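You operate a simulated robot arm through the tools that you are given. There is no shell and no other tool. Be economical: measure what you need, move in short steps, check, and stop when the job is done.

The job below is to be done with a simulated two-armed robot. You get a single attempt, and the scene is never put back.

TASK
Take the cloth from the inspection top and lay it out flat on the top of the white table.

It is judged by the outcome, as a careful person would: the job done as asked, and still so three seconds after it is handed in. It fails if anything else is knocked over, pushed out of place, dropped, spilled or broken. Flat cloth is picked up by pressing the open fingertips on it (5 to 10 N) and closing them slowly along it; thin cloth reads only 2 to 8 mm in the jaws.

THE ROBOT
Two 7-joint arms with two-finger parallel grippers on one trunk, on a base that drives. Base frame: it is fixed to the floor where the robot stands at the start and does not move with it; the origin is under the middle of the robot, x ahead of it, y to its left, z up; the surface under the hand at the start is at about z = 900. Readings come in mm, degrees, newtons and seconds.
The left shoulder is at the start at [20, 138, 1225], the right one opposite. With the tool pointing down near the work surface each hand reaches from about 140 to 500 mm from the robot's upright axis, wherever it stands, measured 20 degrees to its own side. Places, roughly: top of the white table [900, -2100, 900]. Payload 1.57 kg a hand.
The TCP of each hand is the grasp point between the finger pads, 30 mm short of the fingertips. In the tool frame z runs along the fingers and y along their closing line. Largest opening 80 mm; finger width 17, thickness 12; the body of the gripper, 40 by 82 mm, starts 80 mm behind the TCP.
Orientation is that of the tool frame in the base frame, as a unit quaternion [w, x, y, z]. With the fingers straight down and closing along the base's y, the tool's x points along the base's -x, its y along +y and its z along -z.

THE INTERFACE
- The arms move only by the tool step_arm. It takes "left_increments", "right_increments" or both (then of equal length, played together; a hand with none holds still); each is a list of rows, each a list of 7 numbers: the gripper command, from -1 (fully open) to 1 (shut), values between in proportion, then the shift along the base's x, y, z in units of 25 mm (1.0 is 25 mm), then the turn, a rotation vector about the base's x, y, z in units of 5 degrees (1.0 is 5 degrees). In form: [[claw, tx, ty, tz, wx, wy, wz], ...]. A call has 1 to 10 rows; each row shifts and turns the commanded pose from where the row before left it. A call with a number of a shift or a turn outside -1 to 1 is refused whole. A row lasts 0.2 s, in which the tool goes at most 50 mm and 8.6 degrees; a call with a longer step from one row to the next is refused whole, and so is a gripper value outside its range. A pose out of reach is approached as far as the arm can. The call stops where the force on the tool passes 40 N (or 10 N more than at its start, if that is more) or the arm is blocked; 0.2 s more then pass. The fingers move at their own pace (about 45 mm/s each) and stop on an object; they squeeze with about 30 N. The grip force told is the motor's: it shows also when the fingers shut on nothing. Time passes only in rows, and 0.2 s behind the last, so rows that do not move let the fingers close. It gives the time, the measured TCP pose, the force on the tool (base axes), the opening and the grip force at its end, in the units of the frame above (readings bear some noise), with the torque about the TCP (base axes, N m) and any sound that the robot's microphone picked up.
- Cameras (640 x 400 px; columns grow to the right, rows downward): "scene" is now at [191.8, 2.5, 1133.1]; the picture's right is [0.04, -1.00, 0.00], its down [-0.33, -0.01, -0.94] and it looks along [0.94, 0.04, -0.33] (base axes); focal length 214 px, centre (320, 200). "left" rides on the left gripper at [72, 7, -122] in its tool frame; the picture's right is [-0.09, 1.00, 0.00], its down [-0.84, -0.08, -0.54] and it looks along [-0.54, -0.05, 0.84] (tool axes); focal length 238 px, centre (320, 200). "right" rides on the right gripper at [72, -7, -122] in its tool frame; the picture's right is [0.09, 1.00, 0.00], its down [-0.84, 0.08, -0.54] and it looks along [-0.54, 0.05, 0.84] (tool axes); focal length 238 px, centre (320, 200). There is no depth. A picture from a camera that has moved, and an enlarged one, comes with that camera's place and axes in the base frame and with its lens.
- snapshot(camera): a new picture of that camera. No time passes.
- move_column(by): slides the trunk up (or, below 0, down) by that many mm; the arms and the scene camera ride with it, the base frame stays. It gives what a move gives, with no picture.
- steer(legs): drives the robot by 1 to 6 legs, each [ahead, left, turn to the left] in mm, mm and degrees, along the robot's own axes; the way and the turn of a leg run together, so that a leg with both is an arc; at most 1500 mm and 180 degrees a leg. The arms and the cameras ride along, it lands a little off, and it stops where it bumps. It gives what a move gives.
- head_to(pan, tilt): turns the head with the scene camera to pan (to the left, within 60 degrees either way) and tilt (down, from -29 to 69), counted from straight ahead of the robot. It gives what a move gives.
- inspect(camera, box): a new picture of the part [left, top, right, bottom] of that camera's present view, enlarged. No time passes.
- sign_off(): hands the job in; it is judged then, once.

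Go step by step. Nothing tells you exact positions but the pictures and the camera data: compare them with the known pose of the tool, close in by small moves and look again before you grip or let go. The budget is 120 turns and 100 pictures, counting those below and the enlarged ones. Unless the task says otherwise, let go and move clear before handing in, and close with one line.

The tools are called after "Call:" as name(argument=value, ...) on one line, values as JSON. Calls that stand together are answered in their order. step_arm: Moves the arms, as the interface text tells. Its arguments: {"type":"object","properties":{"left_increments":{"type":"array"},"right_increments":{"type":"array"}},"required":[]} The other tools are called the same way: move_column (by) slides the trunk up or down; steer (legs) drives the base; head_to (pan, tilt) turns the head that bears the scene camera; snapshot (camera) takes a picture; inspect (camera, box) takes an enlarged picture of a part of a camera's view; sign_off () hands the job in.

At the start:

```text
time: 0.0
left_tool_pos: [325.7, 126.1, 1065.2]
left_orientation: [0.0, 0.0, 1.0, 0.001]
left_ft_force: [0.7, 0.0, -0.3]
left_torque: [-0.02, 0.0, 0.01]
left_gripper_width: 79.9
left_gripper_force: 0.1
right_tool_pos: [380.6, -123.0, 1124.2]
right_orientation: [-0.016, 0.0, 1.0, -0.002]
right_ft_force: [-0.3, 0.4, -0.8]
right_torque: [0.0, 0.01, -0.02]
right_gripper_width: 80.0
right_gripper_force: 0.0
trunk travel left (down, up): [-600.0, 640.0]
robot x, y, heading: [0.6, 0.8, 0.1]
head pan, tilt: [2.1, 19.3]
```

scene: 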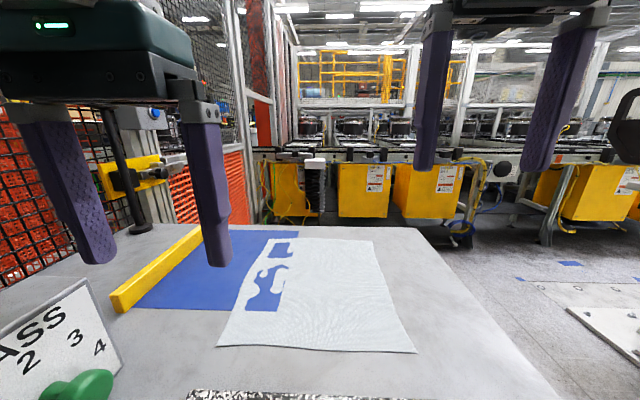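
right: 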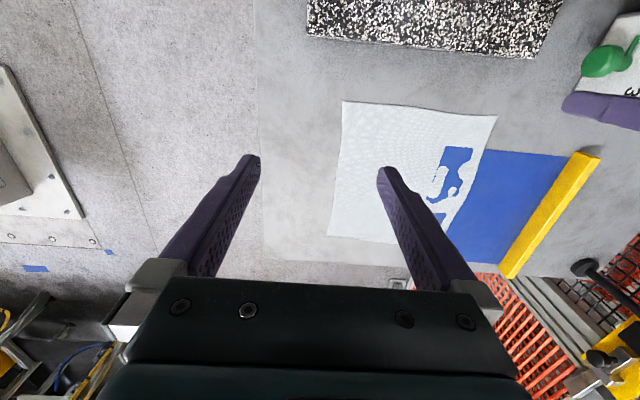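
left: 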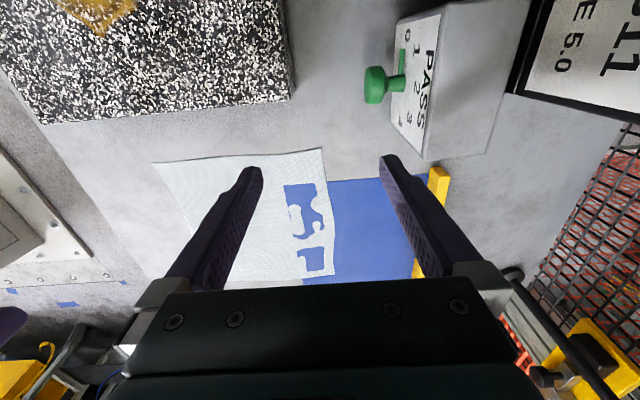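

The cloth lies on the inspection top at about x 360–600, y −95 to 130, partly over a blue sheet. I'll look towards the white table before planning the drive.

Call:
head_to(pan=-60, tilt=15)

Call:
snapshot(camera="scene")

Call:
inspect(camera="left", box=[120, 120, 440, 320])

```text
time: 1.3
left_tool_pos: [326.0, 127.8, 1064.8]
left_orientation: [0.0, 0.0, 1.0, 0.0]
left_ft_force: [0.3, 0.6, -0.6]
left_torque: [0.02, 0.0, 0.02]
left_gripper_width: 80.1
left_gripper_force: 0.0
right_tool_pos: [379.1, -123.7, 1124.3]
right_orientation: [-0.016, 0.0, 1.0, -0.002]
right_ft_force: [-0.5, 0.3, 0.6]
right_torque: [0.0, 0.02, -0.02]
right_gripper_width: 80.0
right_gripper_force: 0.1
trunk travel left (down, up): [-600.0, 640.0]
robot x, y, heading: [-1.5, -1.6, -0.0]
head pan, tilt: [-60.0, 15.0]
```

```text
96 pictures are left
camera scene: at [145.4, -81.9, 1140.0], right [-0.87, -0.5, 0.0], down [-0.13, 0.22, -0.97], along [0.48, -0.84, -0.26], focal length 214 px, centre (320, 200)
```

scene: 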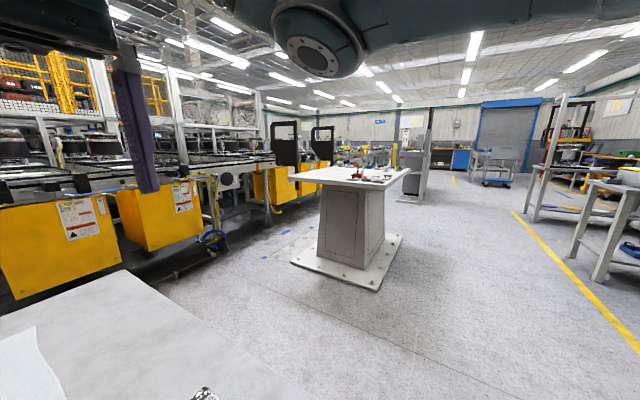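

```text
2.00 times, centred on (280, 220) of left
camera zoom: at [253.2, 133.3, 1188.1], right [0.09, 1.0, 0.0], down [0.84, -0.08, 0.54], along [0.54, -0.05, -0.84], focal length 477 px, centre (400, 160)
```

zoom: 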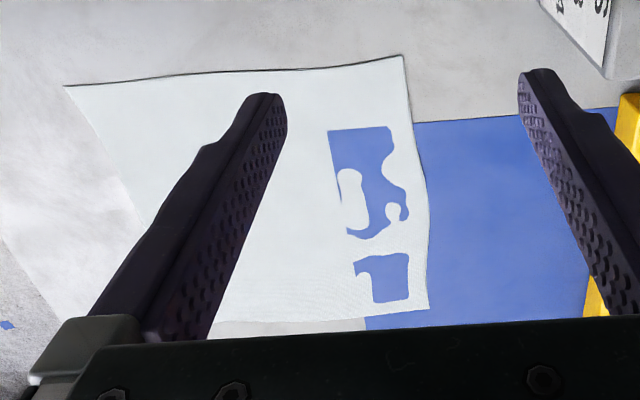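

The white table is the free-standing pedestal ahead and to the right, and it carries some items. I'll zoom in on it.

Call:
inspect(camera="scene", box=[270, 140, 430, 240])

Call:
head_to(pan=0, tilt=55)

Call:
snapshot(camera="scene")

```text
4.00 times, centred on (350, 190) of scene
camera zoom: at [145.4, -81.9, 1140.0], right [-0.87, -0.5, 0.0], down [-0.13, 0.22, -0.97], along [0.48, -0.84, -0.26], focal length 858 px, centre (200, 240)
```

zoom: 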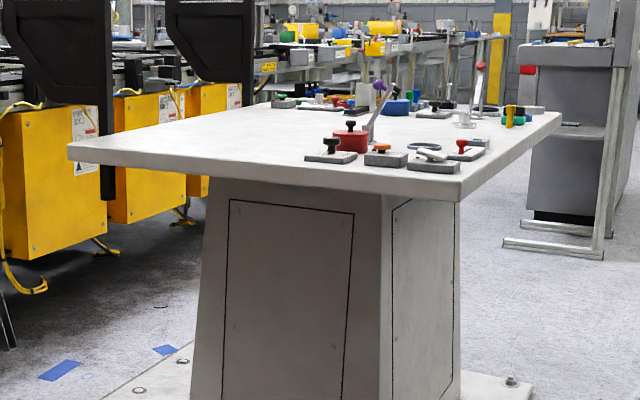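

```text
time: 2.6
left_tool_pos: [324.9, 126.6, 1064.2]
left_orientation: [0.0, 0.0, 1.0, 0.001]
left_ft_force: [0.1, -0.8, -0.3]
left_torque: [-0.03, -0.03, -0.01]
left_gripper_width: 80.2
left_gripper_force: 0.1
right_tool_pos: [381.0, -123.4, 1124.5]
right_orientation: [-0.017, 0.0, 1.0, -0.002]
right_ft_force: [0.0, 0.8, -0.8]
right_torque: [0.0, 0.05, -0.03]
right_gripper_width: 80.1
right_gripper_force: 0.1
trunk travel left (down, up): [-600.0, 640.0]
robot x, y, heading: [2.4, -2.2, 0.1]
head pan, tilt: [0.0, 55.0]
```

```text
93 pictures are left
camera scene: at [170.8, -1.1, 1079.8], right [0.0, -1.0, 0.0], down [-0.82, 0.0, -0.57], along [0.57, 0.0, -0.82], focal length 214 px, centre (320, 200)
```

scene: 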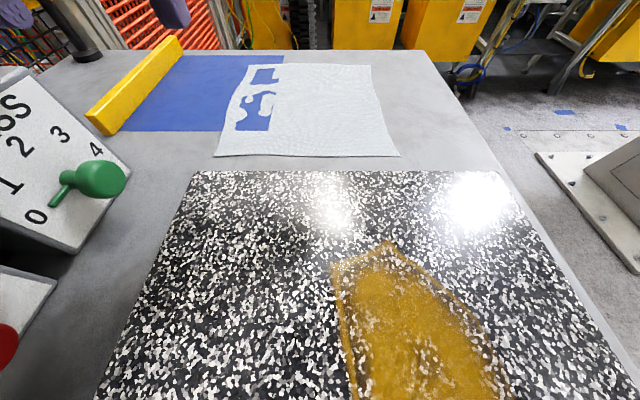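

The table's free area is its near-left part as seen from here, around x 750–1100, y −1350 to −1800. For now I'll bring both hands above the near edge of the cloth, close to its two near corners, with the fingers partly open.

Call:
step_arm(left_increments=[[-0.5, 0.3, -0.206, -0.594, 0, 0, 0], [0.1, 0.3, -0.206, -0.594, 0, 0, 0], [0.1, 0.3, -0.206, -0.594, 0, 0, 0], [0.1, 0.3, -0.206, -0.594, 0, 0, 0], [0.1, 0.3, -0.206, -0.594, 0, 0, 0], [0.1, 0.3, -0.206, -0.594, 0, 0, 0], [0.1, 0.3, -0.206, -0.594, 0, 0, 0]], right_increments=[[-0.5, 0, 0.36, -0.937, 0, 0, 0], [0.1, 0, 0.36, -0.937, 0, 0, 0], [0.1, 0, 0.36, -0.937, 0, 0, 0], [0.1, 0, 0.36, -0.937, 0, 0, 0], [0.1, 0, 0.36, -0.937, 0, 0, 0], [0.1, 0, 0.36, -0.937, 0, 0, 0], [0.1, 0, 0.36, -0.937, 0, 0, 0]])

Call:
snapshot(camera="left")

Call:
snapshot(camera="right")

Call:
snapshot(camera="scene")

```text
time: 4.4
left_tool_pos: [406.0, 128.7, 1005.5]
left_orientation: [0.055, -0.019, 0.998, 0.013]
left_ft_force: [-0.6, 0.0, -0.5]
left_torque: [-0.03, 0.01, 0.03]
left_gripper_width: 36.1
left_gripper_force: 0.0
right_tool_pos: [381.2, -34.3, 959.8]
right_orientation: [-0.015, -0.004, 1.0, 0.008]
right_ft_force: [0.9, -0.2, 0.7]
right_torque: [0.0, -0.01, -0.02]
right_gripper_width: 35.9
right_gripper_force: 0.1
trunk travel left (down, up): [-600.0, 640.0]
robot x, y, heading: [-0.7, 3.6, 0.2]
head pan, tilt: [0.0, 55.0]
stopped in row 7 (left hand): the arm was blocked; the commanded pose is now the measured one
```

```text
92 pictures are left
camera left: at [320.8, 129.4, 1120.3], right [0.05, 1.0, 0.03], down [0.77, -0.06, 0.63], along [0.63, -0.01, -0.78], focal length 238 px, centre (320, 200)
```

left: 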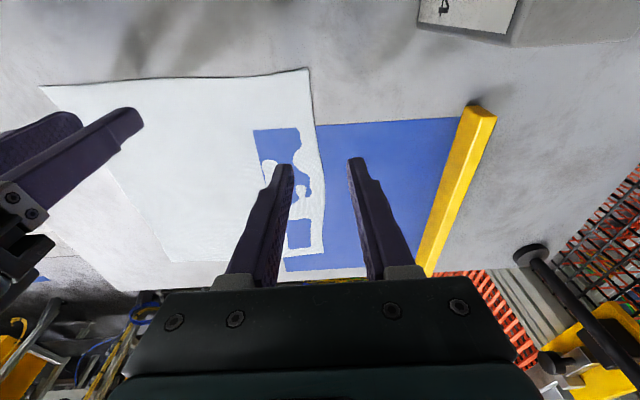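

```text
91 pictures are left
camera right: at [312.3, -43.5, 1084.7], right [-0.1, 0.99, 0.02], down [0.85, 0.07, 0.52], along [0.51, 0.07, -0.85], focal length 238 px, centre (320, 200)
```

right: 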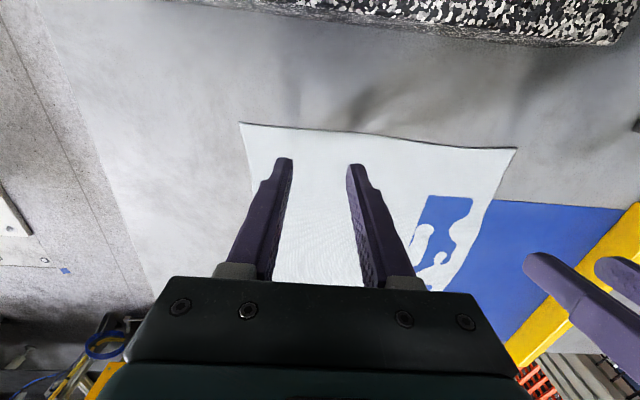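

```text
90 pictures are left
camera scene: at [169.8, 20.8, 1080.9], right [0.01, -1.0, -0.02], down [-0.82, 0.01, -0.57], along [0.57, 0.02, -0.82], focal length 214 px, centre (320, 200)
```

scene: 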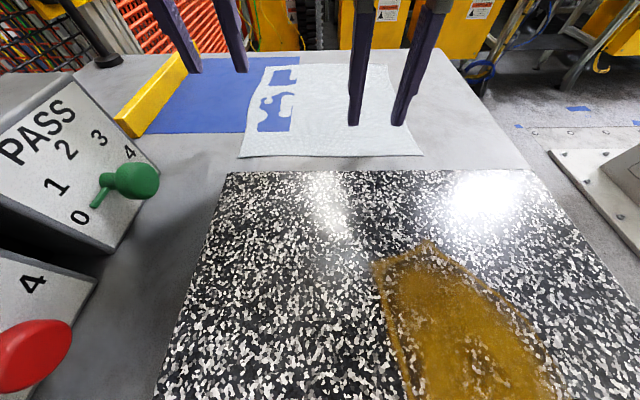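

The left arm was blocked and the trunk has shifted slightly, so part of that arm must be touching something. I'll back the left hand up and out straight away, raise the right, and then look.

Call:
step_arm(left_increments=[[0.1, -0.5, 0.1, 0.7, 0, 0, 0], [0.1, -0.5, 0, 0.7, 0, 0, 0], [0.1, -0.5, 0, 0.7, 0, 0, 0]], right_increments=[[0.1, 0, 0, 0.8, 0, 0, 0], [0.1, 0, 0, 0.8, 0, 0, 0], [0.1, 0, 0, 0.8, 0, 0, 0]])

Call:
head_to(pan=50, tilt=35)

Call:
snapshot(camera="scene")

```text
time: 5.2
left_tool_pos: [362.0, 106.7, 1041.6]
left_orientation: [0.042, -0.009, 0.999, 0.005]
left_ft_force: [0.4, 0.4, -0.1]
left_torque: [-0.01, 0.0, 0.0]
left_gripper_width: 35.8
left_gripper_force: 0.1
right_tool_pos: [380.6, -55.6, 1017.8]
right_orientation: [-0.015, 0.0, 1.0, 0.0]
right_ft_force: [-0.1, 0.3, 0.3]
right_torque: [0.02, -0.01, 0.0]
right_gripper_width: 36.2
right_gripper_force: 0.0
trunk travel left (down, up): [-600.0, 640.0]
robot x, y, heading: [-4.1, -2.3, -0.3]
head pan, tilt: [0.0, 55.0]
```

```text
time: 6.4
left_tool_pos: [362.7, 104.0, 1044.9]
left_orientation: [0.044, -0.01, 0.999, 0.001]
left_ft_force: [0.4, 0.5, 0.4]
left_torque: [0.04, 0.02, 0.03]
left_gripper_width: 36.0
left_gripper_force: 0.0
right_tool_pos: [379.8, -58.0, 1020.3]
right_orientation: [-0.015, -0.001, 1.0, -0.002]
right_ft_force: [0.7, 0.6, -0.3]
right_torque: [0.0, -0.01, 0.01]
right_gripper_width: 36.0
right_gripper_force: 0.1
trunk travel left (down, up): [-600.0, 640.0]
robot x, y, heading: [-2.0, 1.0, 0.2]
head pan, tilt: [50.0, 35.0]
```

```text
89 pictures are left
camera scene: at [155.0, 68.5, 1108.2], right [0.77, -0.64, 0.0], down [-0.37, -0.44, -0.82], along [0.53, 0.63, -0.57], focal length 214 px, centre (320, 200)
```

scene: 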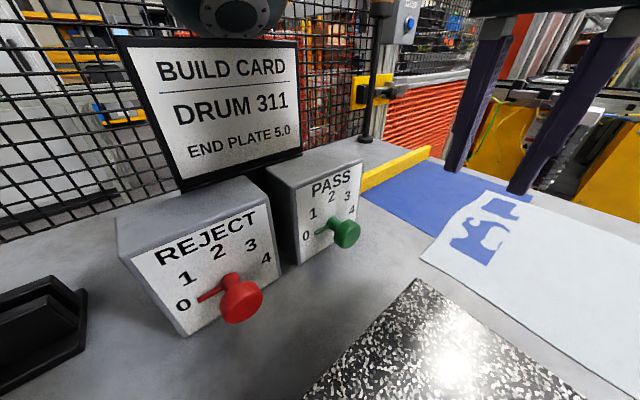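

The left elbow reaches out low over the REJECT/PASS boxes and the build card, which stand on the left. I'll raise the trunk and shift the robot to the right so the elbow stays clear.

Call:
move_column(by=180)

Call:
steer(legs=[[0, -110, 0]])

Call:
snapshot(camera="scene")

```text
time: 8.4
left_tool_pos: [362.1, 102.6, 1224.8]
left_orientation: [0.042, -0.011, 0.999, 0.003]
left_ft_force: [-0.1, 0.2, 0.2]
left_torque: [0.01, -0.01, 0.02]
left_gripper_width: 36.1
left_gripper_force: 0.1
right_tool_pos: [380.7, -57.7, 1200.2]
right_orientation: [-0.016, -0.001, 1.0, -0.001]
right_ft_force: [-0.1, -0.5, -0.2]
right_torque: [-0.02, 0.01, 0.01]
right_gripper_width: 36.2
right_gripper_force: 0.2
trunk travel left (down, up): [-780.0, 460.0]
robot x, y, heading: [-0.4, 1.8, 0.4]
head pan, tilt: [50.0, 35.0]
```

```text
time: 9.6
left_tool_pos: [362.3, -5.3, 1224.8]
left_orientation: [0.043, -0.012, 0.999, 0.002]
left_ft_force: [-0.1, 0.3, -0.3]
left_torque: [0.01, 0.02, 0.0]
left_gripper_width: 36.0
left_gripper_force: 0.0
right_tool_pos: [380.9, -167.1, 1200.8]
right_orientation: [-0.015, -0.002, 1.0, -0.001]
right_ft_force: [-0.3, 0.7, 0.1]
right_torque: [0.01, -0.04, -0.03]
right_gripper_width: 36.0
right_gripper_force: 0.1
trunk travel left (down, up): [-780.0, 460.0]
robot x, y, heading: [-1.6, -105.9, 0.1]
head pan, tilt: [50.0, 35.0]
```

```text
88 pictures are left
camera scene: at [154.5, -41.8, 1288.0], right [0.77, -0.64, 0.0], down [-0.37, -0.44, -0.82], along [0.52, 0.63, -0.57], focal length 214 px, centre (320, 200)
```

scene: 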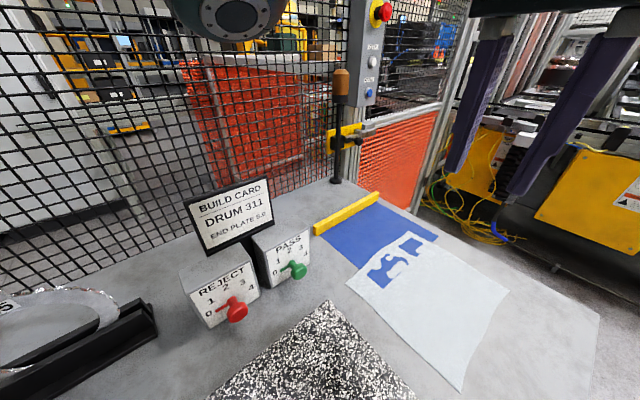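

The card and levers stand undisturbed. I'll lower both hands over the near corners again, going halfway first so I can check the elbow.

Call:
step_arm(left_increments=[[0.1, 0.064, 0.38, -0.94, 0, 0.098, -0.023], [0.1, 0.064, 0.38, -0.94, 0, 0.098, -0.023], [0.1, 0.064, 0.38, -0.94, 0, 0.098, -0.023], [0.1, 0.064, 0.38, -0.94, 0, 0.098, -0.023], [0.1, 0.064, 0.38, -0.94, 0, 0.098, -0.023]], right_increments=[[0.1, -0.012, 0.43, -0.84, 0, -0.034, 0], [0.1, -0.012, 0.43, -0.84, 0, -0.034, 0], [0.1, -0.012, 0.43, -0.84, 0, -0.034, 0], [0.1, -0.012, 0.43, -0.84, 0, -0.034, 0], [0.1, -0.012, 0.43, -0.84, 0, -0.034, 0]])

Call:
snapshot(camera="scene")

```text
time: 10.8
left_tool_pos: [370.3, 41.3, 1107.2]
left_orientation: [0.022, -0.006, 1.0, 0.002]
left_ft_force: [0.6, -0.5, 1.4]
left_torque: [-0.01, -0.03, -0.02]
left_gripper_width: 35.9
left_gripper_force: 0.0
right_tool_pos: [378.4, -114.8, 1095.0]
right_orientation: [-0.007, -0.002, 1.0, -0.002]
right_ft_force: [-0.1, -0.4, 0.1]
right_torque: [0.01, 0.04, -0.01]
right_gripper_width: 36.0
right_gripper_force: 0.1
trunk travel left (down, up): [-780.0, 460.0]
robot x, y, heading: [2.0, -108.5, 0.2]
head pan, tilt: [50.0, 35.0]
```

```text
87 pictures are left
camera scene: at [154.5, -41.8, 1288.0], right [0.77, -0.64, 0.0], down [-0.37, -0.44, -0.82], along [0.52, 0.63, -0.57], focal length 214 px, centre (320, 200)
```

scene: 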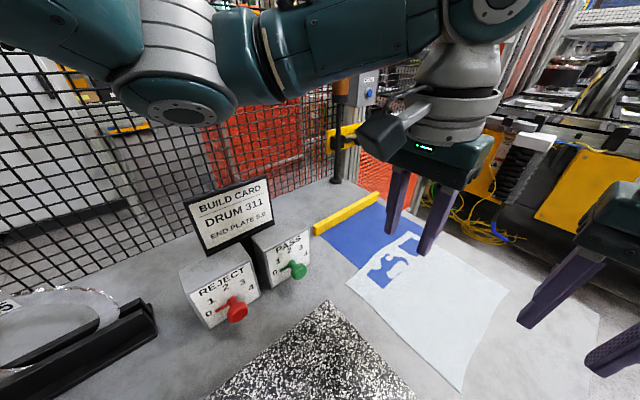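

The elbow is well above the card for now. I'll continue down in shorter steps.

Call:
step_arm(left_increments=[[0.1, 0.064, 0.38, -0.94, 0, 0.098, -0.023], [0.1, 0.064, 0.38, -0.94, 0, 0.098, -0.023], [0.1, 0.064, 0.38, -0.94, 0, 0.098, -0.023]], right_increments=[[0.1, -0.012, 0.43, -0.84, 0, -0.034, 0], [0.1, -0.012, 0.43, -0.84, 0, -0.034, 0], [0.1, -0.012, 0.43, -0.84, 0, -0.034, 0]])

Call:
snapshot(camera="scene")

```text
time: 11.6
left_tool_pos: [374.4, 70.2, 1038.3]
left_orientation: [0.008, -0.003, 1.0, 0.001]
left_ft_force: [0.0, 0.8, -0.5]
left_torque: [0.02, 0.01, 0.02]
left_gripper_width: 35.8
left_gripper_force: 0.0
right_tool_pos: [379.1, -80.6, 1032.2]
right_orientation: [-0.003, -0.002, 1.0, -0.001]
right_ft_force: [0.3, 0.7, 0.2]
right_torque: [-0.02, 0.0, -0.03]
right_gripper_width: 36.1
right_gripper_force: 0.0
trunk travel left (down, up): [-780.0, 460.0]
robot x, y, heading: [-0.5, -106.5, 0.1]
head pan, tilt: [50.0, 35.0]
```

```text
86 pictures are left
camera scene: at [154.5, -41.8, 1288.0], right [0.77, -0.64, 0.0], down [-0.37, -0.44, -0.82], along [0.52, 0.63, -0.57], focal length 214 px, centre (320, 200)
```

scene: 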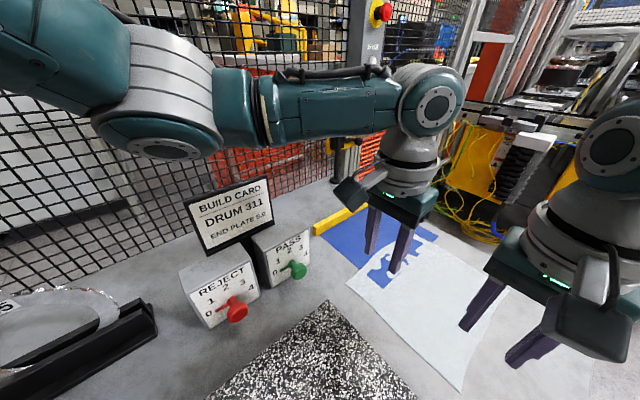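

The elbow is at about y 230, z 1190, clear of the boxes and card. I'll go down to just above the cloth.

Call:
step_arm(left_increments=[[0.1, 0.05, 0.4, -0.9, 0, 0.05, 0], [0.1, 0.05, 0.4, -0.9, 0, 0.05, 0], [0.1, 0, 0, -0.9, 0, 0, 0]], right_increments=[[0.1, 0, 0.41, -0.9, 0, -0.034, 0], [0.1, 0, 0.41, -0.9, 0, 0, 0], [0.1, 0, 0, -0.7, 0, 0, 0]])

Call:
snapshot(camera="left")

Call:
snapshot(camera="right")

Call:
snapshot(camera="scene")

```text
time: 12.4
left_tool_pos: [377.2, 90.6, 969.7]
left_orientation: [0.004, -0.003, 1.0, 0.001]
left_ft_force: [0.0, 0.0, 1.3]
left_torque: [-0.02, 0.01, 0.04]
left_gripper_width: 35.9
left_gripper_force: 0.1
right_tool_pos: [371.9, -77.3, 1006.2]
right_orientation: [-0.002, -0.002, 1.0, -0.002]
right_ft_force: [0.0, 0.5, 0.3]
right_torque: [-0.03, 0.0, 0.01]
right_gripper_width: 35.8
right_gripper_force: 0.1
right hand out of reach, approached as far as the arm can: row 1, 2, 3
trunk travel left (down, up): [-780.0, 460.0]
robot x, y, heading: [1.0, -107.7, 0.0]
head pan, tilt: [50.0, 35.0]
```

```text
85 pictures are left
camera left: at [304.5, 95.6, 1092.3], right [0.09, 1.0, 0.01], down [0.83, -0.07, 0.55], along [0.55, -0.04, -0.84], focal length 238 px, centre (320, 200)
```

left: 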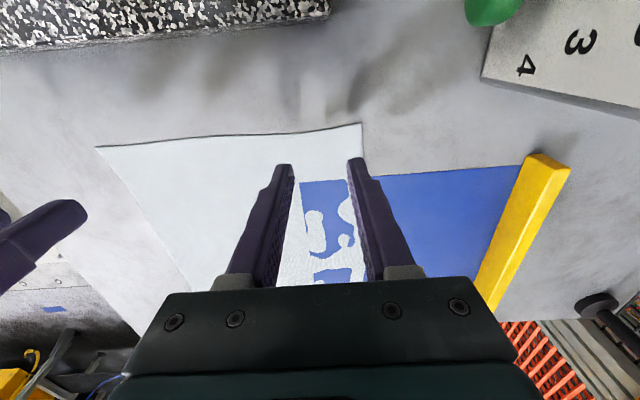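

```text
84 pictures are left
camera right: at [301.6, -83.7, 1128.1], right [-0.1, 1.0, 0.0], down [0.84, 0.08, 0.54], along [0.54, 0.05, -0.84], focal length 238 px, centre (320, 200)
```

right: 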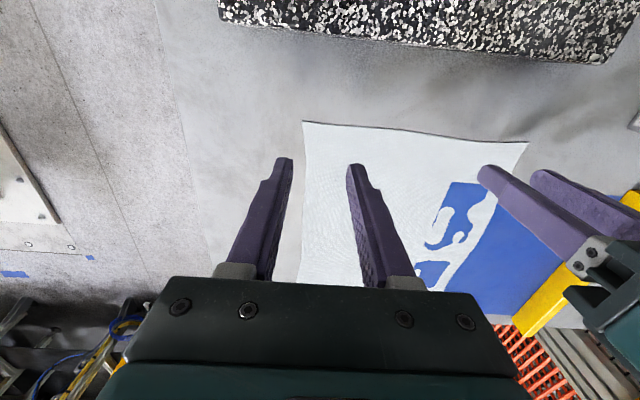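

```text
83 pictures are left
camera scene: at [154.5, -41.8, 1288.0], right [0.77, -0.64, 0.0], down [-0.37, -0.44, -0.82], along [0.52, 0.63, -0.57], focal length 214 px, centre (320, 200)
```

scene: 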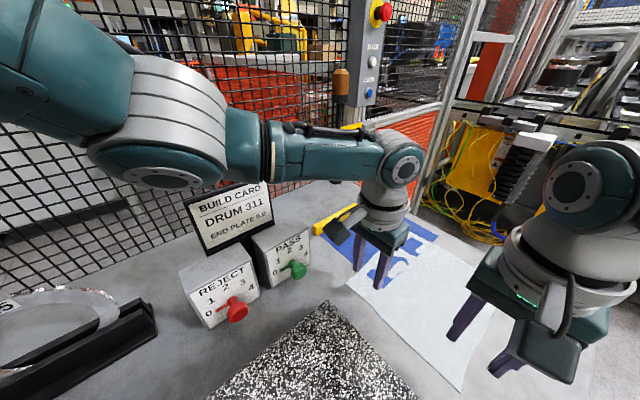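

The right hand can't reach down from this height. I'll raise the hands a little and lower the trunk partway.

Call:
step_arm(left_increments=[[0.1, 0, 0, 0.9, 0, 0, 0], [0.1, 0, 0, 0.9, 0, 0, 0], [0.1, 0, 0, 0.9, 0, 0, 0], [0.1, 0, 0, 0.9, 0, 0, 0]], right_increments=[[0.1, 0, 0, 0.9, 0, 0, 0], [0.1, 0, 0, 0.9, 0, 0, 0], [0.1, 0, 0, 0.9, 0, 0, 0], [0.1, 0, 0, 0.5, 0, 0, 0]])

Call:
move_column(by=-80)

Call:
snapshot(camera="scene")

```text
time: 13.4
left_tool_pos: [377.6, 90.2, 1059.6]
left_orientation: [0.004, -0.003, 1.0, 0.002]
left_ft_force: [-0.8, 0.3, -0.4]
left_torque: [0.03, 0.0, -0.02]
left_gripper_width: 36.1
left_gripper_force: 0.1
right_tool_pos: [372.1, -77.9, 1085.6]
right_orientation: [-0.001, -0.001, 1.0, -0.001]
right_ft_force: [-1.0, -1.4, -0.1]
right_torque: [0.01, -0.03, -0.01]
right_gripper_width: 36.2
right_gripper_force: 0.0
trunk travel left (down, up): [-780.0, 460.0]
robot x, y, heading: [5.8, -106.5, -0.0]
head pan, tilt: [50.0, 35.0]
```

```text
time: 14.6
left_tool_pos: [377.2, 91.3, 980.7]
left_orientation: [0.004, -0.004, 1.0, 0.001]
left_ft_force: [0.1, 0.5, -0.1]
left_torque: [0.01, -0.02, 0.01]
left_gripper_width: 35.9
left_gripper_force: 0.1
right_tool_pos: [372.8, -77.5, 1006.2]
right_orientation: [-0.003, -0.002, 1.0, -0.002]
right_ft_force: [-0.7, -0.2, 0.3]
right_torque: [-0.01, 0.01, 0.01]
right_gripper_width: 35.8
right_gripper_force: 0.0
trunk travel left (down, up): [-700.0, 540.0]
robot x, y, heading: [-3.4, -107.3, 0.1]
head pan, tilt: [50.0, 35.0]
```

```text
82 pictures are left
camera scene: at [154.6, -41.8, 1208.0], right [0.77, -0.64, 0.0], down [-0.37, -0.44, -0.82], along [0.52, 0.63, -0.57], focal length 214 px, centre (320, 200)
```

scene: 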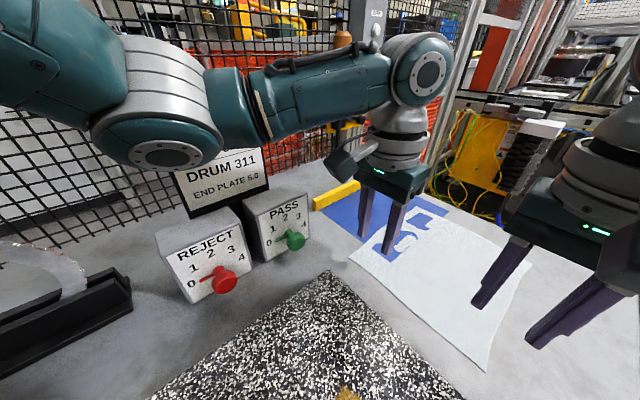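

Call:
step_arm(left_increments=[[0.1, 0, 0, -0.25, 0, 0, 0], [0.1, 0, 0, -0.25, 0, 0, 0], [0.1, 0, 0, -0.3, 0, 0, 0], [0.1, 0, 0, 0, 0, 0, 0]], right_increments=[[0.1, 0.08, 0.25, -0.6, 0, 0, 0], [0.1, 0.08, 0.25, -0.6, 0, 0, 0], [0.1, 0.08, 0.25, -0.6, 0, 0, 0], [0.1, 0, 0, 0, 0, 0, 0]])

Call:
snapshot(camera="right")

Call:
snapshot(camera="scene")

```text
time: 15.6
left_tool_pos: [379.2, 89.3, 960.8]
left_orientation: [0.004, -0.003, 1.0, 0.003]
left_ft_force: [-0.2, -0.7, 0.5]
left_torque: [0.01, -0.01, -0.02]
left_gripper_width: 35.9
left_gripper_force: 0.0
right_tool_pos: [369.9, -54.1, 963.7]
right_orientation: [-0.009, -0.018, 1.0, 0.0]
right_ft_force: [0.2, -0.3, 0.1]
right_torque: [0.01, 0.02, 0.0]
right_gripper_width: 35.9
right_gripper_force: 0.1
right hand out of reach, approached as far as the arm can: row 3
trunk travel left (down, up): [-700.0, 540.0]
robot x, y, heading: [-0.6, -105.7, 0.2]
head pan, tilt: [50.0, 35.0]
```

```text
81 pictures are left
camera right: at [300.7, -63.2, 1086.7], right [-0.13, 0.99, 0.0], down [0.84, 0.11, 0.53], along [0.52, 0.07, -0.85], focal length 238 px, centre (320, 200)
```

right: 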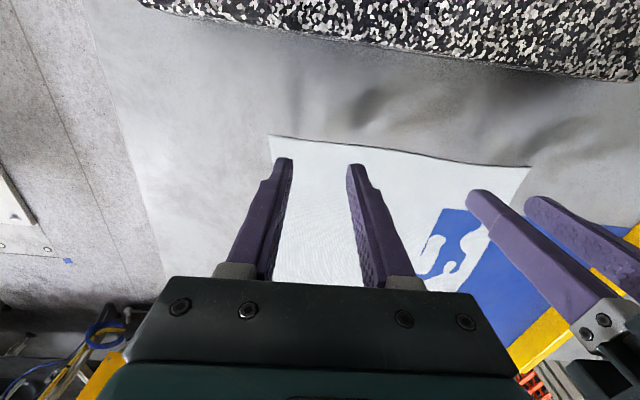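

```text
80 pictures are left
camera scene: at [154.5, -41.8, 1208.0], right [0.77, -0.64, 0.0], down [-0.37, -0.44, -0.82], along [0.52, 0.63, -0.57], focal length 214 px, centre (320, 200)
```

scene: 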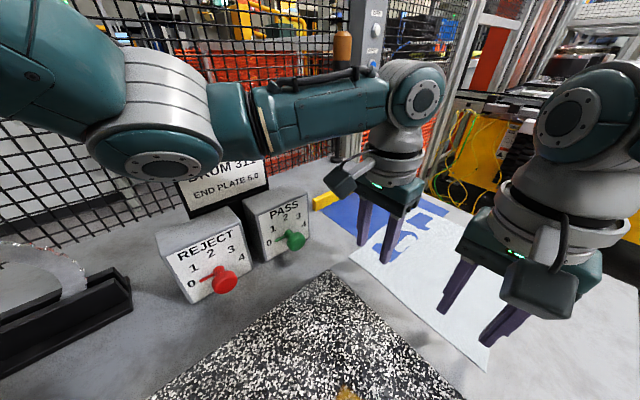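

I'll move the robot about 65 mm back to the left so both hands reach comfortably, and then re-aim.

Call:
steer(legs=[[0, 65, 0]])

Call:
snapshot(camera="scene")

```text
time: 16.6
left_tool_pos: [377.4, 155.1, 959.9]
left_orientation: [0.004, -0.004, 1.0, 0.002]
left_ft_force: [-0.3, -0.2, -0.3]
left_torque: [0.01, 0.0, -0.02]
left_gripper_width: 36.1
left_gripper_force: 0.0
right_tool_pos: [368.9, 11.3, 963.0]
right_orientation: [-0.009, -0.019, 1.0, 0.001]
right_ft_force: [0.1, -0.9, 0.5]
right_torque: [0.0, 0.0, -0.02]
right_gripper_width: 36.0
right_gripper_force: 0.2
trunk travel left (down, up): [-700.0, 540.0]
robot x, y, heading: [-1.5, -38.8, 0.4]
head pan, tilt: [50.0, 35.0]
```

```text
79 pictures are left
camera scene: at [154.2, 23.4, 1208.0], right [0.77, -0.64, 0.0], down [-0.37, -0.44, -0.82], along [0.52, 0.63, -0.57], focal length 214 px, centre (320, 200)
```

scene: 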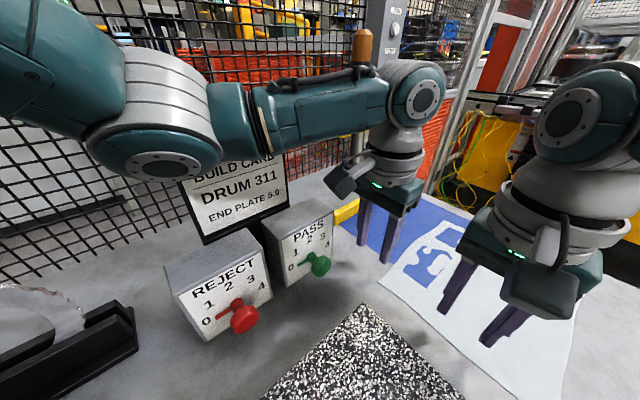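

Call:
step_arm(left_increments=[[0.1, 0, -0.65, -0.1, 0, 0, 0], [0.1, 0, -0.65, -0.1, 0, 0, 0], [0.1, 0, -0.65, -0.1, 0, 0, 0], [0.1, 0, -0.65, -0.1, 0, 0, 0], [0.1, 0, 0, 0, 0, 0, 0]], right_increments=[[0.1, 0, -0.7, -0.1, 0, 0, 0], [0.1, 0, -0.7, -0.1, 0, 0, 0], [0.1, 0, -0.7, -0.1, 0, 0, 0], [0.1, 0, -0.7, -0.1, 0, 0, 0], [0.1, 0, 0, 0, 0, 0, 0]])

Call:
snapshot(camera="left")

Call:
snapshot(camera="right")

```text
time: 17.8
left_tool_pos: [377.6, 88.5, 949.8]
left_orientation: [0.005, -0.003, 1.0, 0.002]
left_ft_force: [-0.5, 0.0, 0.9]
left_torque: [0.01, 0.01, -0.03]
left_gripper_width: 36.1
left_gripper_force: 0.1
right_tool_pos: [368.4, -58.9, 953.8]
right_orientation: [-0.009, -0.018, 1.0, -0.001]
right_ft_force: [0.3, 0.6, 0.4]
right_torque: [-0.02, 0.0, 0.02]
right_gripper_width: 36.1
right_gripper_force: 0.0
trunk travel left (down, up): [-700.0, 540.0]
robot x, y, heading: [2.7, -44.6, 0.3]
head pan, tilt: [50.0, 35.0]
```

```text
78 pictures are left
camera left: at [304.7, 95.1, 1072.7], right [0.08, 1.0, 0.0], down [0.83, -0.07, 0.55], along [0.55, -0.04, -0.84], focal length 238 px, centre (320, 200)
```

left: 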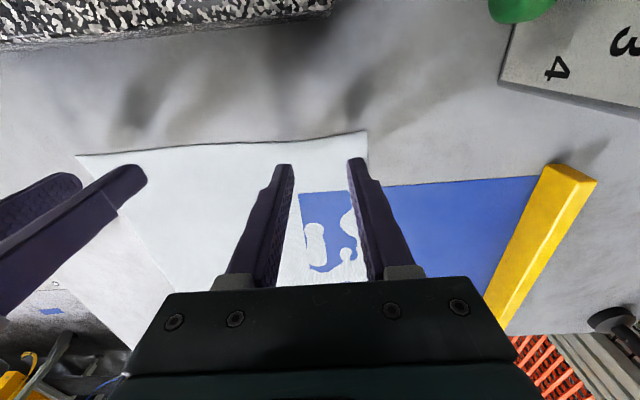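

```text
77 pictures are left
camera right: at [300.3, -68.2, 1076.9], right [-0.13, 0.99, 0.0], down [0.84, 0.11, 0.53], along [0.52, 0.07, -0.85], focal length 238 px, centre (320, 200)
```

right: 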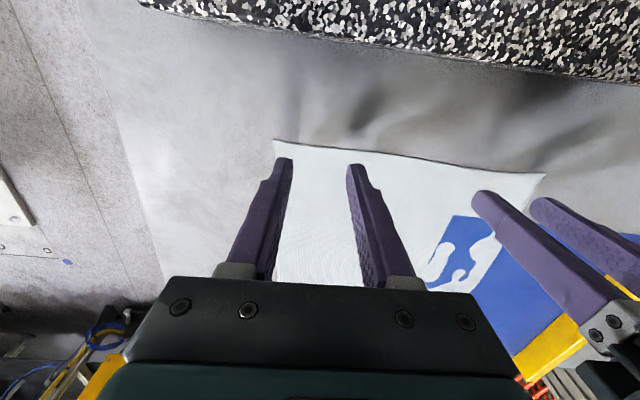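

I'll correct the right hand's x and twist, then bring both fingertips down slowly until they just touch.

Call:
step_arm(left_increments=[[0.1, 0.1, 0, -0.3, 0, 0, 0], [0.1, 0.1, 0, -0.3, 0, 0, 0], [0.1, 0, 0, -0.08, 0, 0, 0], [0.1, 0, 0, -0.08, 0, 0, 0], [0.1, 0, 0, 0, 0, 0, 0]], right_increments=[[0.1, 0.28, 0.08, -0.38, 0, -0.1, -0.22], [0.1, 0.28, 0.08, -0.38, 0, -0.1, -0.22], [0.1, 0, 0, -0.08, 0, 0, 0], [0.1, 0, 0, -0.08, 0, 0, 0], [0.1, 0, 0, 0, 0, 0, 0]])

```text
time: 19.0
left_tool_pos: [383.0, 89.4, 931.9]
left_orientation: [0.004, -0.004, 1.0, 0.002]
left_ft_force: [-0.3, 0.0, 0.0]
left_torque: [0.02, 0.02, -0.01]
left_gripper_width: 36.3
left_gripper_force: 0.1
right_tool_pos: [383.5, -53.1, 931.3]
right_orientation: [0.001, 0.001, 1.0, 0.0]
right_ft_force: [-1.9, -1.0, 9.2]
right_torque: [-0.24, 0.11, -0.03]
right_gripper_width: 36.1
right_gripper_force: 0.3
trunk travel left (down, up): [-700.0, 540.0]
robot x, y, heading: [0.4, -44.8, 0.2]
head pan, tilt: [50.0, 35.0]
```

The right hand is pressing at 9 N. I'll lower the left in small steps.

Call:
step_arm(left_increments=[[0.1, 0, 0, -0.04, 0, 0, 0], [0.1, 0, 0, 0, 0, 0, 0]])

```text
time: 19.6
left_tool_pos: [383.3, 90.3, 930.7]
left_orientation: [0.006, -0.004, 1.0, 0.002]
left_ft_force: [-2.0, -0.1, 11.7]
left_torque: [-0.11, 0.12, -0.05]
left_gripper_width: 35.8
left_gripper_force: 0.0
right_tool_pos: [384.2, -55.0, 930.5]
right_orientation: [0.001, 0.0, 1.0, 0.001]
right_ft_force: [-2.0, -1.0, 12.0]
right_torque: [-0.31, 0.09, -0.06]
right_gripper_width: 36.1
right_gripper_force: 0.2
trunk travel left (down, up): [-700.0, 540.0]
robot x, y, heading: [-2.6, -41.8, 0.3]
head pan, tilt: [50.0, 35.0]
```

Call:
step_arm(left_increments=[[0.15, 0, 0, 0.012, 0, 0, 0], [0.2, 0, 0, 0, 0, 0, 0], [0.28, 0, 0, 0, 0, 0, 0], [0.36, 0, 0, 0, 0, 0, 0], [0.44, 0, 0, 0, 0, 0, 0], [0.52, 0, 0, 0, 0, 0, 0], [0.6, 0, 0, 0, 0, 0, 0]], right_increments=[[0.15, 0, 0, 0.012, 0, 0, 0], [0.2, 0, 0, 0, 0, 0, 0], [0.28, 0, 0, 0, 0, 0, 0], [0.36, 0, 0, 0, 0, 0, 0], [0.44, 0, 0, 0, 0, 0, 0], [0.52, 0, 0, 0, 0, 0, 0], [0.6, 0, 0, 0, 0, 0, 0]])

Call:
snapshot(camera="left")

Call:
snapshot(camera="right")

```text
time: 21.2
left_tool_pos: [383.7, 89.7, 932.1]
left_orientation: [0.005, -0.004, 1.0, 0.002]
left_ft_force: [1.0, -1.3, 13.0]
left_torque: [-0.08, 0.09, 0.0]
left_gripper_width: 16.0
left_gripper_force: 0.0
right_tool_pos: [384.7, -54.1, 931.7]
right_orientation: [0.001, 0.001, 1.0, 0.0]
right_ft_force: [0.1, 0.6, 1.1]
right_torque: [0.0, 0.03, 0.0]
right_gripper_width: 16.0
right_gripper_force: 0.1
trunk travel left (down, up): [-700.0, 540.0]
robot x, y, heading: [1.8, -44.2, 0.5]
head pan, tilt: [50.0, 35.0]
```

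```text
76 pictures are left
camera left: at [310.5, 96.0, 1053.6], right [0.09, 1.0, 0.0], down [0.83, -0.07, 0.55], along [0.55, -0.04, -0.83], focal length 238 px, centre (320, 200)
```

left: 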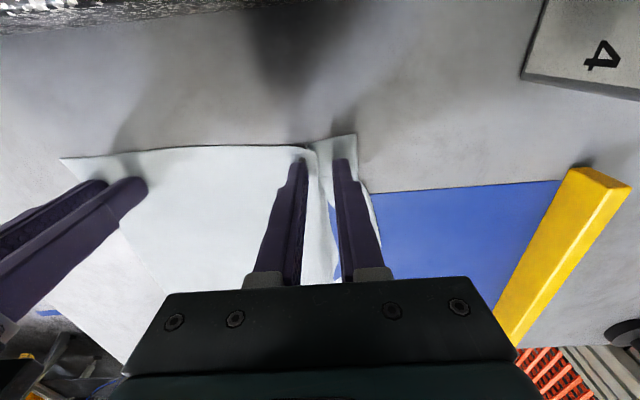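

```text
75 pictures are left
camera right: at [312.8, -61.2, 1053.3], right [-0.09, 1.0, 0.0], down [0.84, 0.08, 0.54], along [0.54, 0.05, -0.84], focal length 238 px, centre (320, 200)
```

right: 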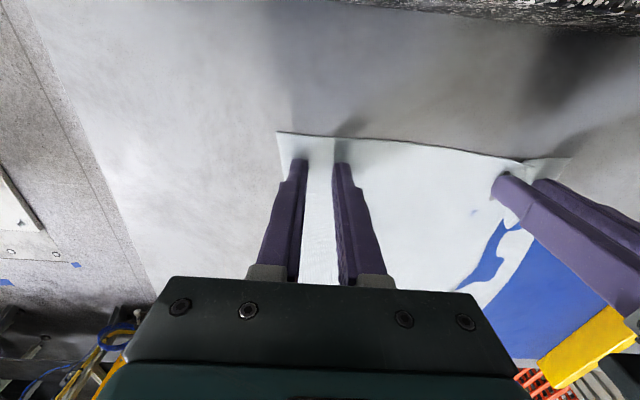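

The left hand is gathering a fold, but the right lost contact. I'll finish closing the left and reopen the right to press again.

Call:
step_arm(left_increments=[[0.7, 0, 0, 0, 0, 0, 0], [0.8, 0, 0, 0, 0, 0, 0], [0.9, 0, 0, 0, 0, 0, 0], [1, 0, 0, 0, 0, 0, 0], [1, 0, 0, 0, 0, 0, 0], [1, 0, 0, 0, 0, 0, 0]], right_increments=[[0.3, 0, 0, 0, 0, 0, 0], [0.1, 0, 0, 0, 0, 0, 0], [0.1, 0, 0, 0, 0, 0, 0], [0.1, 0, 0, -0.03, 0, 0, 0], [0.1, 0, 0, -0.02, 0, 0, 0], [0.1, 0, 0, 0, 0, 0, 0]])

Call:
snapshot(camera="left")

```text
time: 22.6
left_tool_pos: [383.9, 90.4, 930.6]
left_orientation: [0.005, -0.004, 1.0, 0.002]
left_ft_force: [-0.5, -1.6, 11.5]
left_torque: [-0.06, 0.04, -0.02]
left_gripper_width: 2.1
left_gripper_force: 23.1
right_tool_pos: [385.4, -54.8, 931.0]
right_orientation: [0.001, 0.0, 1.0, 0.001]
right_ft_force: [-3.3, 0.2, 17.2]
right_torque: [-0.15, 0.11, -0.06]
right_gripper_width: 35.6
right_gripper_force: 0.1
trunk travel left (down, up): [-700.0, 540.0]
robot x, y, heading: [-3.5, -45.7, 0.5]
head pan, tilt: [50.0, 35.0]
```

```text
74 pictures are left
camera left: at [310.6, 95.8, 1053.7], right [0.09, 1.0, 0.0], down [0.83, -0.07, 0.55], along [0.55, -0.04, -0.84], focal length 238 px, centre (320, 200)
```

left: 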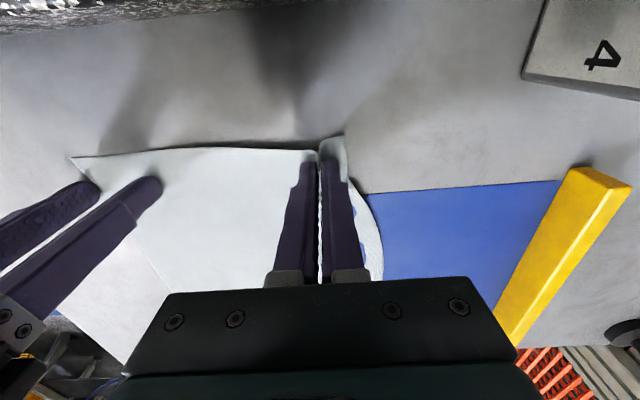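

The left has the fold. The right is pressed at 17 N, so I'll ease it slightly and close slowly.

Call:
step_arm(right_increments=[[0.18, 0, 0, 0.012, 0, 0, 0], [0.26, 0, 0, 0, 0, 0, 0], [0.34, 0, 0, 0, 0, 0, 0], [0.42, 0, 0, 0, 0, 0, 0], [0.5, 0, 0, 0, 0, 0, 0], [0.58, 0, 0, 0, 0, 0, 0]])

Call:
snapshot(camera="right")

```text
time: 24.0
left_tool_pos: [383.9, 90.0, 930.7]
left_orientation: [0.005, -0.003, 1.0, 0.001]
left_ft_force: [-0.6, -4.2, 8.9]
left_torque: [-0.09, 0.06, 0.02]
left_gripper_width: 2.0
left_gripper_force: 23.4
right_tool_pos: [385.9, -53.8, 930.8]
right_orientation: [0.001, 0.0, 1.0, 0.002]
right_ft_force: [0.3, 3.5, 20.7]
right_torque: [0.06, 0.03, -0.02]
right_gripper_width: 17.2
right_gripper_force: 0.2
trunk travel left (down, up): [-700.0, 540.0]
robot x, y, heading: [0.7, -44.6, 0.2]
head pan, tilt: [50.0, 35.0]
```

```text
73 pictures are left
camera right: at [313.8, -61.1, 1052.8], right [-0.09, 1.0, 0.0], down [0.84, 0.08, 0.54], along [0.54, 0.05, -0.84], focal length 238 px, centre (320, 200)
```

right: 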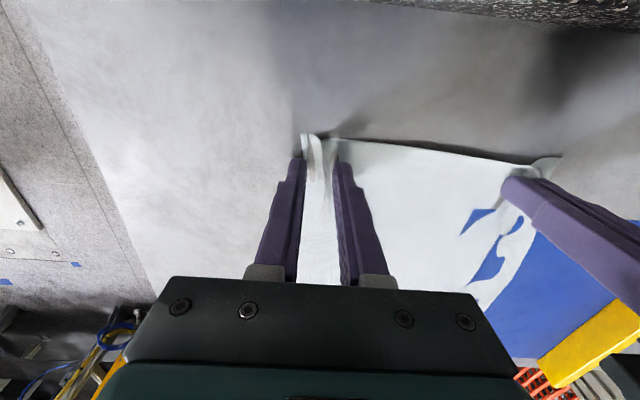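

The cloth is now gathering between the right fingers, and the sound edge is coming in. I'll finish closing.

Call:
step_arm(right_increments=[[0.66, 0, 0, 0, 0, 0, 0], [0.74, 0, 0, 0, 0, 0, 0], [0.82, 0, 0, 0, 0, 0, 0], [0.9, 0, 0, 0, 0, 0, 0], [1, 0, 0, 0, 0, 0, 0], [1, 0, 0, 0, 0, 0, 0], [1, 0, 0, 0, 0, 0, 0]])

Call:
snapshot(camera="right")

```text
time: 25.6
left_tool_pos: [384.0, 90.1, 930.7]
left_orientation: [0.005, -0.004, 1.0, 0.001]
left_ft_force: [0.5, -11.4, 1.5]
left_torque: [-0.31, 0.03, 0.0]
left_gripper_width: 2.3
left_gripper_force: 23.7
right_tool_pos: [384.2, -52.2, 931.5]
right_orientation: [0.002, 0.0, 1.0, 0.003]
right_ft_force: [0.8, 15.5, 19.6]
right_torque: [0.46, -0.03, 0.01]
right_gripper_width: 2.0
right_gripper_force: 23.2
trunk travel left (down, up): [-700.0, 540.0]
robot x, y, heading: [-2.4, -42.8, 0.4]
head pan, tilt: [50.0, 35.0]
```

```text
72 pictures are left
camera right: at [313.6, -60.0, 1052.9], right [-0.09, 1.0, 0.0], down [0.84, 0.08, 0.55], along [0.54, 0.05, -0.84], focal length 238 px, centre (320, 200)
```

right: 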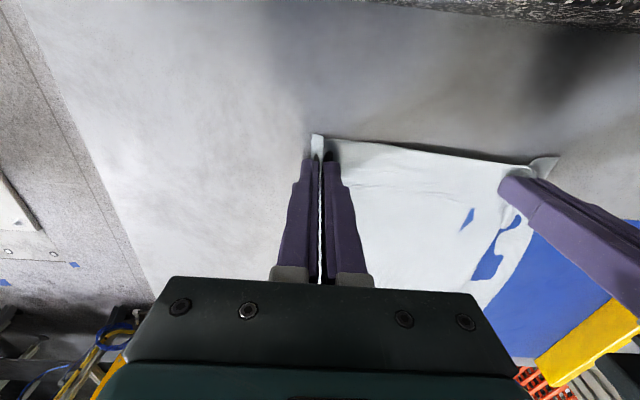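

Both hands hold folds and the cloth is taut between them. I'll ease them together slightly and lift.

Call:
step_arm(left_increments=[[1, 0, -0.1, 0.1, 0, 0, 0], [1, 0, 0, 0.4, 0, 0, 0], [1, 0, 0, 0.6, 0, 0, 0], [1, 0, 0, 0.6, 0, 0, 0], [1, 0, 0, 0.6, 0, 0, 0]], right_increments=[[1, 0, 0.1, 0.1, 0, 0, 0], [1, 0, 0, 0.4, 0, 0, 0], [1, 0, 0, 0.6, 0, 0, 0], [1, 0, 0, 0.6, 0, 0, 0], [1, 0, 0, 0.6, 0, 0, 0]])

Call:
head_to(pan=5, tilt=45)

Call:
snapshot(camera="scene")

```text
time: 26.8
left_tool_pos: [382.5, 88.6, 988.2]
left_orientation: [0.004, -0.003, 1.0, 0.002]
left_ft_force: [-0.2, -5.3, -0.2]
left_torque: [-0.15, -0.01, 0.03]
left_gripper_width: 2.0
left_gripper_force: 23.3
right_tool_pos: [383.2, -52.4, 988.0]
right_orientation: [0.0, 0.001, 1.0, 0.0]
right_ft_force: [-0.6, 6.3, 0.4]
right_torque: [0.19, 0.0, 0.0]
right_gripper_width: 1.8
right_gripper_force: 23.4
trunk travel left (down, up): [-700.0, 540.0]
robot x, y, heading: [-0.2, -43.0, 0.3]
head pan, tilt: [50.0, 35.0]
```

```text
time: 27.9
left_tool_pos: [383.7, 88.3, 987.7]
left_orientation: [0.005, -0.003, 1.0, 0.001]
left_ft_force: [-0.2, -5.0, -0.1]
left_torque: [-0.13, 0.01, 0.0]
left_gripper_width: 1.8
left_gripper_force: 23.8
right_tool_pos: [383.1, -52.5, 987.3]
right_orientation: [0.0, 0.001, 1.0, 0.0]
right_ft_force: [0.0, 4.6, 0.4]
right_torque: [0.09, 0.01, 0.01]
right_gripper_width: 1.6
right_gripper_force: 23.4
trunk travel left (down, up): [-700.0, 540.0]
robot x, y, heading: [0.6, -47.8, 0.3]
head pan, tilt: [5.0, 45.0]
```

```text
71 pictures are left
camera scene: at [178.9, -36.8, 1193.2], right [0.09, -1.0, 0.0], down [-0.7, -0.07, -0.71], along [0.7, 0.07, -0.71], focal length 214 px, centre (320, 200)
```

scene: 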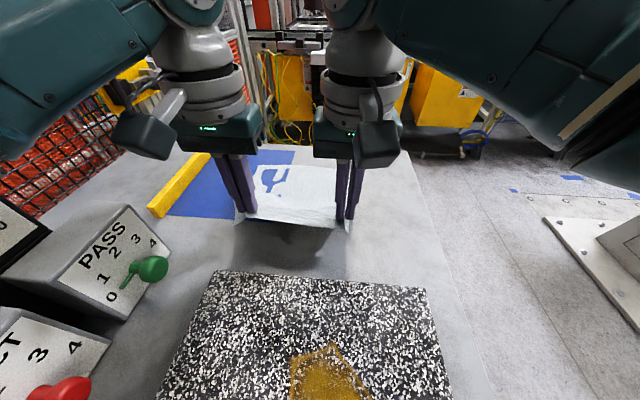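

The cloth is held by both hands. I'll raise the trunk to lift it well clear.

Call:
move_column(by=270)

Call:
snapshot(camera="scene")

Call:
snapshot(camera="left")

```text
time: 30.6
left_tool_pos: [382.1, 88.1, 1257.9]
left_orientation: [0.004, -0.003, 1.0, 0.002]
left_ft_force: [-0.6, -4.1, 0.1]
left_torque: [-0.11, -0.01, -0.02]
left_gripper_width: 2.3
left_gripper_force: 23.5
right_tool_pos: [382.7, -51.9, 1257.2]
right_orientation: [0.0, 0.0, 1.0, 0.0]
right_ft_force: [0.0, 4.0, 0.0]
right_torque: [0.11, -0.01, 0.04]
right_gripper_width: 1.9
right_gripper_force: 24.1
trunk travel left (down, up): [-970.0, 270.0]
robot x, y, heading: [-4.8, -45.4, 0.6]
head pan, tilt: [5.0, 45.0]
```

```text
70 pictures are left
camera scene: at [178.9, -36.9, 1463.2], right [0.09, -1.0, 0.0], down [-0.7, -0.06, -0.71], along [0.7, 0.06, -0.71], focal length 214 px, centre (320, 200)
```

scene: 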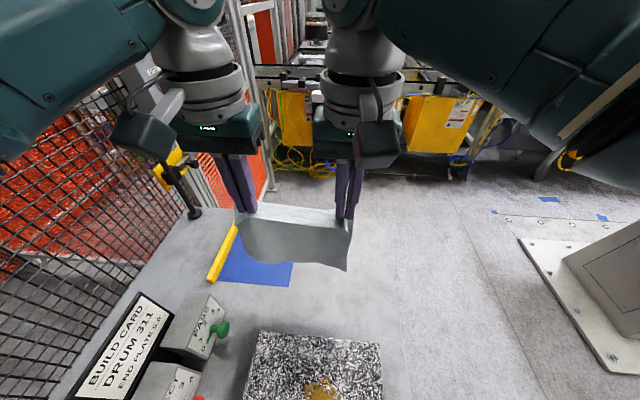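

```text
69 pictures are left
camera left: at [309.2, 93.1, 1380.6], right [0.09, 1.0, 0.0], down [0.83, -0.07, 0.55], along [0.55, -0.04, -0.84], focal length 238 px, centre (320, 200)
```

left: 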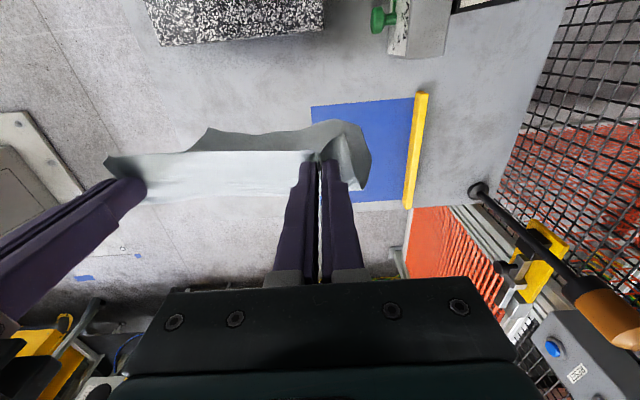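

The cloth hangs freely between the hands. I'll back away from the inspection top, turn right and look at the white table.

Call:
steer(legs=[[-450, 0, 0], [0, 0, -90], [600, 0, 0], [0, 700, 0]])

Call:
head_to(pan=30, tilt=35)

Call:
snapshot(camera="scene")

```text
time: 33.1
left_tool_pos: [-26.5, 82.2, 1264.9]
left_orientation: [0.011, 0.002, 1.0, 0.002]
left_ft_force: [0.1, -2.1, -0.6]
left_torque: [-0.04, -0.03, -0.03]
left_gripper_width: 1.9
left_gripper_force: 23.5
right_tool_pos: [-30.7, -55.3, 1258.9]
right_orientation: [0.001, 0.005, 1.0, 0.002]
right_ft_force: [-0.2, 2.4, -0.4]
right_torque: [0.06, 0.02, 0.01]
right_gripper_width: 1.7
right_gripper_force: 23.3
trunk travel left (down, up): [-970.0, 270.0]
robot x, y, heading: [-416.1, -45.4, -0.5]
head pan, tilt: [5.0, 45.0]
stopped in leg 1: the robot was blocked; the commanded pose is now the measured one
```

```text
time: 34.0
left_tool_pos: [-26.1, 83.3, 1265.6]
left_orientation: [0.012, 0.001, 1.0, 0.002]
left_ft_force: [-0.2, -1.5, -0.3]
left_torque: [-0.08, 0.0, 0.02]
left_gripper_width: 1.8
left_gripper_force: 23.7
right_tool_pos: [-28.9, -55.3, 1259.4]
right_orientation: [0.003, 0.003, 1.0, 0.001]
right_ft_force: [-0.6, 2.3, 0.1]
right_torque: [0.06, 0.02, 0.0]
right_gripper_width: 2.0
right_gripper_force: 23.5
trunk travel left (down, up): [-970.0, 270.0]
robot x, y, heading: [-416.6, -45.9, -0.1]
head pan, tilt: [30.0, 35.0]
```

```text
68 pictures are left
camera scene: at [-238.6, -2.6, 1479.7], right [0.5, -0.87, 0.0], down [-0.49, -0.28, -0.82], along [0.71, 0.41, -0.57], focal length 214 px, centre (320, 200)
```

scene: 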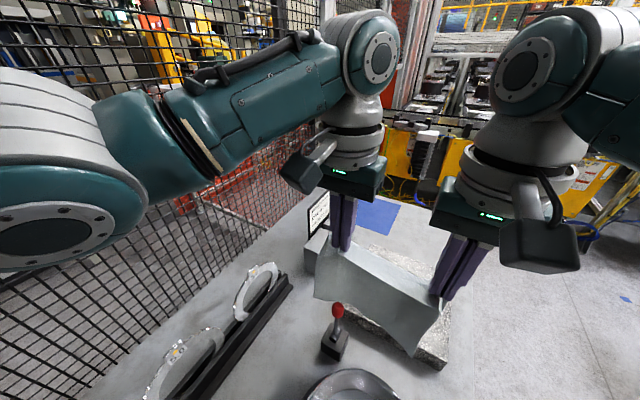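

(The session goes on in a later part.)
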